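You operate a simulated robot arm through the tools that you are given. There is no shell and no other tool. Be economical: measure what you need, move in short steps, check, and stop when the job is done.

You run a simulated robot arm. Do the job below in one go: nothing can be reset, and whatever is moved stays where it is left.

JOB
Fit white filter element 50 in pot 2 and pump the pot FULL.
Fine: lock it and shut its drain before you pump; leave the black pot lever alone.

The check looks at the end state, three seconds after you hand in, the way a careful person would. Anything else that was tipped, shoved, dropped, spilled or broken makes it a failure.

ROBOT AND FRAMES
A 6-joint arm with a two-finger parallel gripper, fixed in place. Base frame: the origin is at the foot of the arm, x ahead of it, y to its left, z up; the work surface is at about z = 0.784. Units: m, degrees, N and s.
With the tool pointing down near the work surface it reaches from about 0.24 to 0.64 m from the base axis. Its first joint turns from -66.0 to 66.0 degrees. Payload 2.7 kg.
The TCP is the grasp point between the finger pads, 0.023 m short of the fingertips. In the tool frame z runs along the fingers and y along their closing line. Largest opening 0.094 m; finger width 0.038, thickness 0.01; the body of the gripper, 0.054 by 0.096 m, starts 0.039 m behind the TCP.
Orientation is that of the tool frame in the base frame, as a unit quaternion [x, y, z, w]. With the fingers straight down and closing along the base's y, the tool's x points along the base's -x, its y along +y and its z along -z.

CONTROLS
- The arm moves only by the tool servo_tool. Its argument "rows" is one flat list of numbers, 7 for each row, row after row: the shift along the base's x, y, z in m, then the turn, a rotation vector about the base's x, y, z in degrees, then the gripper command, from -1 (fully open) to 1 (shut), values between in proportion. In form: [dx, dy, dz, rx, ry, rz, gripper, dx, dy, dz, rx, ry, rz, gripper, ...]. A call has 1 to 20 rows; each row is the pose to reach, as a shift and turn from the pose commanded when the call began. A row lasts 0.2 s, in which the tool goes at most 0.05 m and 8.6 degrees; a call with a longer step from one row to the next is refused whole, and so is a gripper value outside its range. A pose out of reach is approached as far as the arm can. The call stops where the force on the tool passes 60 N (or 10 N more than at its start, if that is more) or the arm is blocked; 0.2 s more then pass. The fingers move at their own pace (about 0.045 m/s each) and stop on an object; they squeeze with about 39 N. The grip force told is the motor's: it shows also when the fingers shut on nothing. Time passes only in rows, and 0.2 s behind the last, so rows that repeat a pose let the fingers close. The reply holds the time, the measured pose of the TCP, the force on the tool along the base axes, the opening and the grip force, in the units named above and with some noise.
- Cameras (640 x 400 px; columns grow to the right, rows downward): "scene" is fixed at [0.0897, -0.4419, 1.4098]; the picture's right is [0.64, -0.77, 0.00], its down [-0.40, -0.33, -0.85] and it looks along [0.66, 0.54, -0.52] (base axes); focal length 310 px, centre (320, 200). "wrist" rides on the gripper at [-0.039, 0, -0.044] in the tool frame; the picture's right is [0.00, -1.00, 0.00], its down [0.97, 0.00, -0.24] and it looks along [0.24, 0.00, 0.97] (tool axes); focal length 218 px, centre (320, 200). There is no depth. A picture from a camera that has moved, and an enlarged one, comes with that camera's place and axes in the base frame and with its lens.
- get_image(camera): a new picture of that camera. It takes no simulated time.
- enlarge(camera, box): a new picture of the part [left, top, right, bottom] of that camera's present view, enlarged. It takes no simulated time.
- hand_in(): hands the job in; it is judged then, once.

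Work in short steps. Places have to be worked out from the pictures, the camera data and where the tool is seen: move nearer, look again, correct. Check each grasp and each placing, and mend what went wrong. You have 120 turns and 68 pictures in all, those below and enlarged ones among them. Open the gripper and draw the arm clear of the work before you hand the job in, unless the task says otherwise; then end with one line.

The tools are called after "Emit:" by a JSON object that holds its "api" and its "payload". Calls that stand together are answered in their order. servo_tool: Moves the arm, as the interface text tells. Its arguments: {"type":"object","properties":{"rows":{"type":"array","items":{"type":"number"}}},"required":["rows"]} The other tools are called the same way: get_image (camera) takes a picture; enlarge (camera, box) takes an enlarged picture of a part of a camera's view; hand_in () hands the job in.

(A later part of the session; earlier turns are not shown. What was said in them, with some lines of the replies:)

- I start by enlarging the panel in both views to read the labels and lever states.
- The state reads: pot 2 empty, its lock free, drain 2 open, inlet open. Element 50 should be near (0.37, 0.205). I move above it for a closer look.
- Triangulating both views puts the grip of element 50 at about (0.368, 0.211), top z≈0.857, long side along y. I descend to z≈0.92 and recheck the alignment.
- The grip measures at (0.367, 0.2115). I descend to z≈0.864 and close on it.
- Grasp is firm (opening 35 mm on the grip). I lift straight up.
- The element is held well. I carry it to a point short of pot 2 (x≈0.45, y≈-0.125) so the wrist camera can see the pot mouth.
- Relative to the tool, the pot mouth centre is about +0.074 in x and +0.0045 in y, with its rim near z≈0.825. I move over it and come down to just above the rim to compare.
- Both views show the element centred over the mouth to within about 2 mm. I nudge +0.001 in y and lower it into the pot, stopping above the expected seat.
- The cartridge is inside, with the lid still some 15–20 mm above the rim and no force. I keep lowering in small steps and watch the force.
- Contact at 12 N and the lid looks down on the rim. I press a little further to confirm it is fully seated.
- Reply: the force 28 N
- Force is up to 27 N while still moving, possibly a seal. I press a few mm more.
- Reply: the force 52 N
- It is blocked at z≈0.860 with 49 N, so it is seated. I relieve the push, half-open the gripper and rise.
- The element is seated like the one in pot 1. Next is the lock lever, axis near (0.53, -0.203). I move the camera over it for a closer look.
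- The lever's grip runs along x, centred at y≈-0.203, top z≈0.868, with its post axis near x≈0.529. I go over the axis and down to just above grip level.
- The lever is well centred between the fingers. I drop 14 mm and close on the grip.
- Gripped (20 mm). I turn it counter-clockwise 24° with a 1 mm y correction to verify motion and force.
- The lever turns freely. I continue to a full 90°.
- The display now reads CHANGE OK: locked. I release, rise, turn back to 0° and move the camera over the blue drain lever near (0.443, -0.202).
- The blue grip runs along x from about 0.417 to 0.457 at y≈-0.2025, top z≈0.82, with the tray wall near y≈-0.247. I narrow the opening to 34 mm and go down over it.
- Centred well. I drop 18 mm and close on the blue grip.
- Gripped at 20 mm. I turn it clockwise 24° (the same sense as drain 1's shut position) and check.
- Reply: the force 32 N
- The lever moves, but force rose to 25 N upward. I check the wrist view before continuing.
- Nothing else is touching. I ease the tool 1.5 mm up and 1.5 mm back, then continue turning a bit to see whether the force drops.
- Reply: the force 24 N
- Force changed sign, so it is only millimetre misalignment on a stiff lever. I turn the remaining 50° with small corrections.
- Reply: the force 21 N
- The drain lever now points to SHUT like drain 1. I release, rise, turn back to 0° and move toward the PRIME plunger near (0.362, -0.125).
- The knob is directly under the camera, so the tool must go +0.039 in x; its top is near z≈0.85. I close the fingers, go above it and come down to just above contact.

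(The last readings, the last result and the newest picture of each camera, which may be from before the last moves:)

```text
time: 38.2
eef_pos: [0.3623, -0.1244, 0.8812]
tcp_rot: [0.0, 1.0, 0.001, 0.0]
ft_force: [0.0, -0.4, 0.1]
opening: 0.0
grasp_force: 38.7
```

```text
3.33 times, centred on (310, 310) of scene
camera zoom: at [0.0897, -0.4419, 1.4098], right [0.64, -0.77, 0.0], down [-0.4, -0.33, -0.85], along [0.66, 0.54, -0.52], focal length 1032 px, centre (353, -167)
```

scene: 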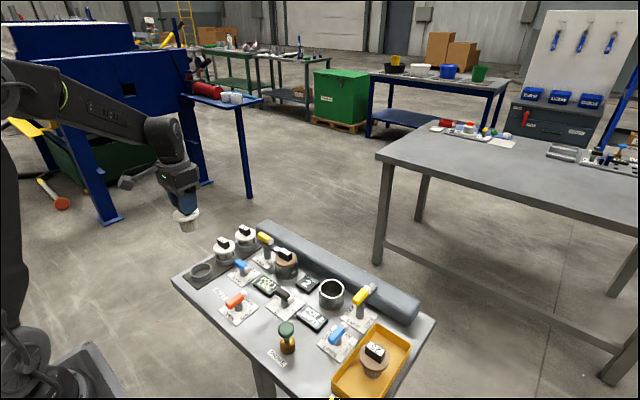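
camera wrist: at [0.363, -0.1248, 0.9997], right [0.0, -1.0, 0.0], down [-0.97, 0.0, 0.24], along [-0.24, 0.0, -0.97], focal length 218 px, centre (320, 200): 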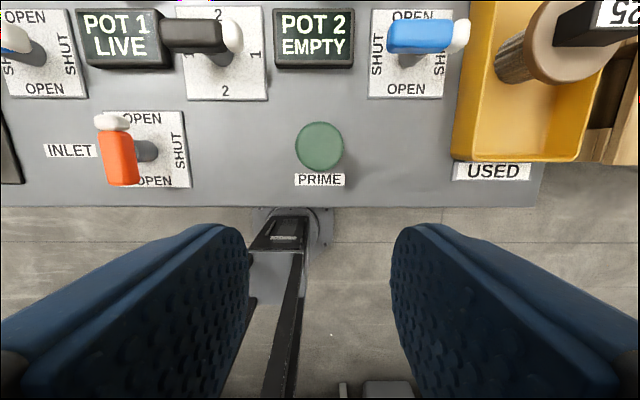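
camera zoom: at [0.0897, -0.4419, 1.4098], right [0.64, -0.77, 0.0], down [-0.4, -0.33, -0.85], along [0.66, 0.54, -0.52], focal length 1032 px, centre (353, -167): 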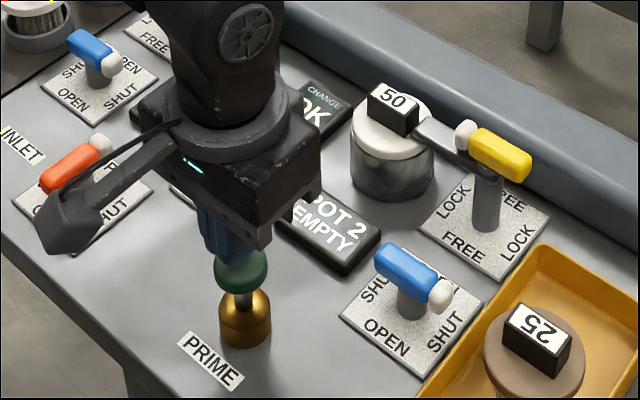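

The fingertips are just above the knob. I press down in steps of a few mm to learn the stroke.

Emit:
{"api": "servo_tool", "payload": {"rows": [0, 0, -0.006, 0, 0, 0, 1, 0, 0, -0.012, 0, 0, 0, 1, 0, 0, -0.018, 0, 0, 0, 1, 0, 0, -0.024, 0, 0, 0, 1, 0, 0, -0.024, 0, 0, 0, 1]}}

Emit:
{"api": "enlarge", "payload": {"camera": "scene", "box": [220, 250, 400, 370]}}

```text
time: 39.4
eef_pos: [0.3623, -0.1255, 0.8583]
tcp_rot: [0.0, 1.0, 0.001, 0.001]
ft_force: [0.5, -1.3, 3.6]
opening: 0.0
grasp_force: 38.8
```

```text
3.33 times, centred on (310, 310) of scene
camera zoom: at [0.0896, -0.4419, 1.4098], right [0.64, -0.77, 0.0], down [-0.4, -0.33, -0.85], along [0.66, 0.54, -0.52], focal length 1032 px, centre (353, -167)
```

zoom: 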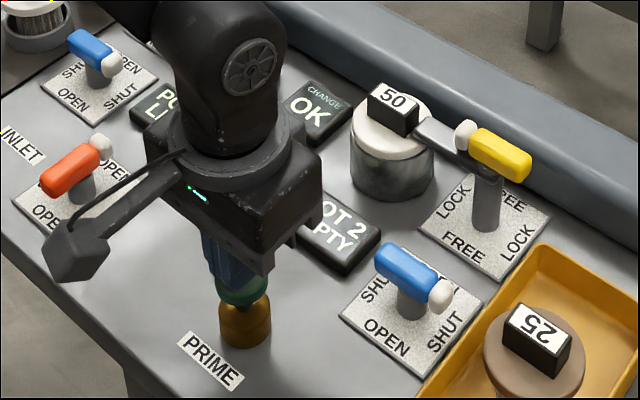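

It presses easily (4 N). I finish the stroke to the stop, then rise to see whether it springs back and what the display says.

Emit:
{"api": "servo_tool", "payload": {"rows": [0, 0, -0.004, 0, 0, 0, 1, 0, 0, -0.008, 0, 0, 0, 1, 0, 0, -0.011, 0, 0, 0, 1, 0, 0, -0.011, 0, 0, 0, 1]}}

Emit:
{"api": "servo_tool", "payload": {"rows": [0, 0, 0.012, 0, 0, 0, 1, 0, 0, 0.024, 0, 0, 0, 1, 0, 0, 0.035, 0, 0, 0, 1, 0, 0, 0.035, 0, 0, 0, 1]}}

Emit:
{"api": "enlarge", "payload": {"camera": "scene", "box": [220, 250, 400, 370]}}

```text
time: 40.4
eef_pos: [0.3627, -0.126, 0.8501]
tcp_rot: [0.0, 1.0, 0.001, 0.001]
ft_force: [-12.7, 14.7, 50.5]
opening: 0.0
grasp_force: 38.9
```

```text
time: 41.4
eef_pos: [0.3619, -0.1253, 0.8829]
tcp_rot: [0.001, 1.0, 0.001, 0.001]
ft_force: [-0.2, 0.2, -0.4]
opening: 0.0
grasp_force: 38.6
```

```text
3.33 times, centred on (310, 310) of scene
camera zoom: at [0.0897, -0.4419, 1.4098], right [0.64, -0.77, 0.0], down [-0.4, -0.33, -0.85], along [0.66, 0.54, -0.52], focal length 1032 px, centre (353, -167)
```

zoom: 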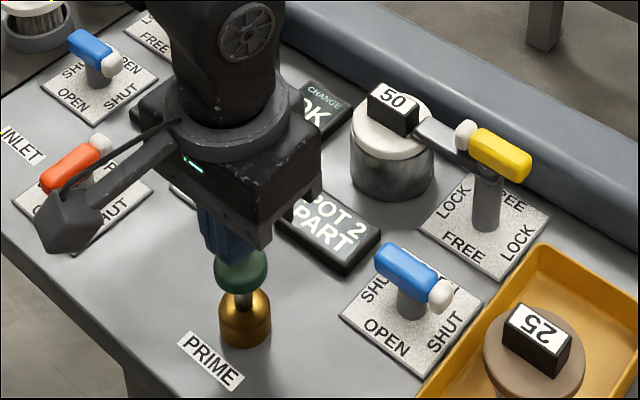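

The plunger springs back and the display reads POT 2 PART. I give one more stroke and check.

Emit:
{"api": "servo_tool", "payload": {"rows": [0, 0, -0.01, 0, 0, 0, 1, 0, 0, -0.02, 0, 0, 0, 1, 0, 0, -0.028, 0, 0, 0, 1, 0, 0, -0.0325, 0, 0, 0, 1, 0, 0, -0.0325, 0, 0, 0, 1, 0, 0, -0.02, 0, 0, 0, 1, 0, 0, 0, 0, 0, 0, 1, 0, 0, 0, 0, 0, 0, 1]}}

Emit:
{"api": "enlarge", "payload": {"camera": "scene", "box": [220, 250, 400, 370]}}

```text
time: 43.2
eef_pos: [0.3615, -0.1253, 0.8841]
tcp_rot: [0.0, 1.0, 0.0, 0.0]
ft_force: [0.1, -1.0, 0.6]
opening: 0.0001
grasp_force: 38.9
```

```text
3.33 times, centred on (310, 310) of scene
camera zoom: at [0.0896, -0.4419, 1.4098], right [0.64, -0.77, 0.0], down [-0.4, -0.33, -0.85], along [0.66, 0.54, -0.52], focal length 1032 px, centre (353, -167)
```

zoom: 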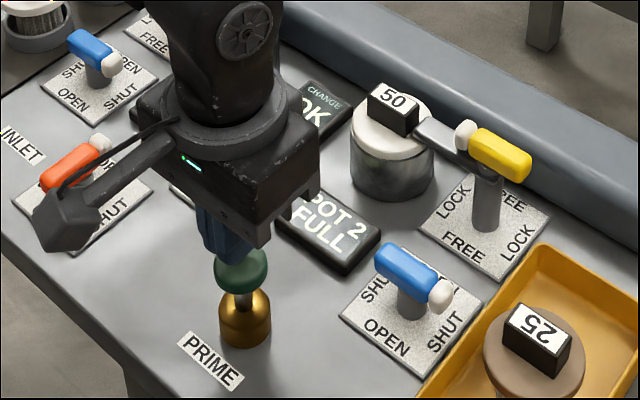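

The display reads POT 2 FULL, so I stop pumping. I rise clear, open the gripper and wait a moment to check the state holds.

Emit:
{"api": "servo_tool", "payload": {"rows": [0, 0, 0.04, 0, 0, 0, 1, 0, 0, 0.08, 0, 0, 0, 1, 0, 0, 0.12, 0, 0, 0, 0, -0.02, 0.03, 0.16, 0, 0, 0, -1, -0.03, 0.06, 0.2, 0, 0, 0, -1, -0.03, 0.09, 0.24, 0, 0, 0, -1, -0.03, 0.12, 0.26, 0, 0, 0, -1, -0.03, 0.15, 0.27, 0, 0, 0, -1, -0.03, 0.18, 0.28, 0, 0, 0, -1, -0.03, 0.2, 0.28, 0, 0, 0, -1, -0.03, 0.2, 0.28, 0, 0, 0, -1, -0.03, 0.2, 0.28, 0, 0, 0, -1, -0.03, 0.2, 0.28, 0, 0, 0, -1, -0.03, 0.2, 0.28, 0, 0, 0, -1, -0.03, 0.2, 0.28, 0, 0, 0, -1]}}

Emit:
{"api": "enlarge", "payload": {"camera": "scene", "box": [170, 210, 440, 400]}}

Emit:
{"api": "enlarge", "payload": {"camera": "wrist", "box": [200, 0, 640, 240]}}

```text
refused: row 4 steps farther than a row can; nothing moved
```

```text
2.11 times, centred on (305, 305) of scene
camera zoom: at [0.0896, -0.4419, 1.4098], right [0.64, -0.77, 0.0], down [-0.4, -0.33, -0.85], along [0.66, 0.54, -0.52], focal length 652 px, centre (352, -21)
```

zoom: 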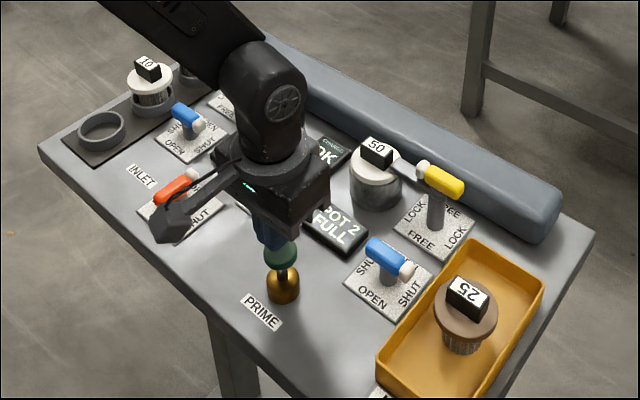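

```text
1.45 times, centred on (420, 120) of wrist
camera zoom: at [0.4007, -0.1238, 0.929], right [0.0, -1.0, 0.0], down [-0.97, 0.0, 0.24], along [-0.24, 0.0, -0.97], focal length 318 px, centre (174, 316)
```

zoom: 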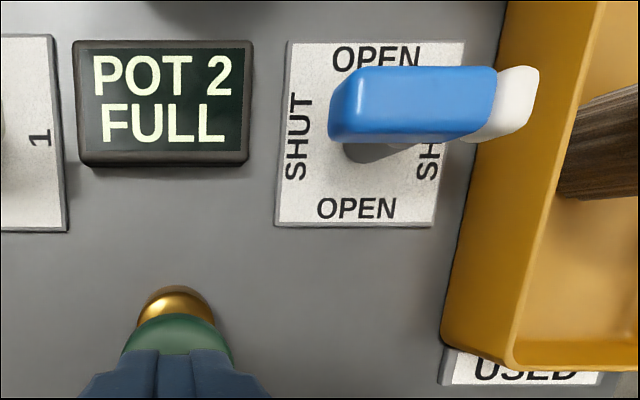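

The call was refused for too long a step, so nothing moved. I resend the retreat with smaller steps.

Emit:
{"api": "servo_tool", "payload": {"rows": [0, 0, 0.035, 0, 0, 0, 1, 0, 0, 0.07, 0, 0, 0, 1, 0, 0, 0.105, 0, 0, 0, 0, 0, 0.02, 0.14, 0, 0, 0, -1, 0, 0.04, 0.17, 0, 0, 0, -1, 0, 0.06, 0.2, 0, 0, 0, -1, 0, 0.08, 0.23, 0, 0, 0, -1, 0, 0.11, 0.26, 0, 0, 0, -1, 0, 0.14, 0.28, 0, 0, 0, -1, 0, 0.17, 0.28, 0, 0, 0, -1, 0, 0.2, 0.28, 0, 0, 0, -1, 0, 0.2, 0.28, 0, 0, 0, -1, 0, 0.2, 0.28, 0, 0, 0, -1, 0, 0.2, 0.28, 0, 0, 0, -1, 0, 0.2, 0.28, 0, 0, 0, -1]}}

Emit:
{"api": "enlarge", "payload": {"camera": "scene", "box": [170, 210, 440, 400]}}

Emit:
{"api": "get_image", "payload": {"camera": "wrist"}}

```text
time: 46.4
eef_pos: [0.3635, 0.0732, 1.1627]
tcp_rot: [0.0, 1.0, 0.001, -0.001]
ft_force: [0.4, -0.5, -0.8]
opening: 0.094
grasp_force: 0.1
```

```text
2.11 times, centred on (305, 305) of scene
camera zoom: at [0.0897, -0.4419, 1.4098], right [0.64, -0.77, 0.0], down [-0.4, -0.33, -0.85], along [0.66, 0.54, -0.52], focal length 652 px, centre (352, -21)
```

zoom: 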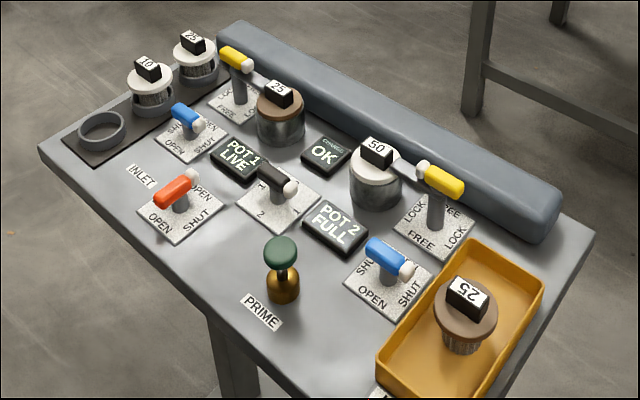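

```text
20 pictures are left
camera wrist: at [0.4028, 0.0742, 1.2085], right [0.0, -1.0, 0.0], down [-0.97, 0.0, 0.24], along [-0.24, 0.0, -0.97], focal length 218 px, centre (320, 200)
```

wrist: 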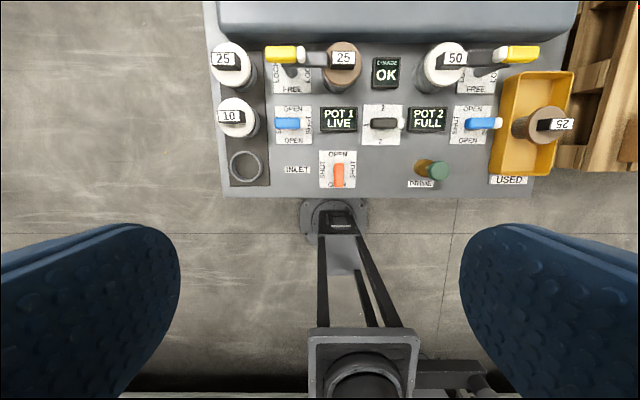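

Element 50 is locked in pot 2, drain 2 is shut, and the displays read POT 2 FULL and CHANGE OK. The black lever is untouched, nothing else has been disturbed, and the arm is clear, so I hand in.

Emit:
{"api": "hand_in", "payload": {}}

```text
The job is handed in.
```

Job handed in: element 50 is fitted and locked in pot 2, drain 2 was shut before pumping, the display reads POT 2 FULL, and the black pot lever was not touched.
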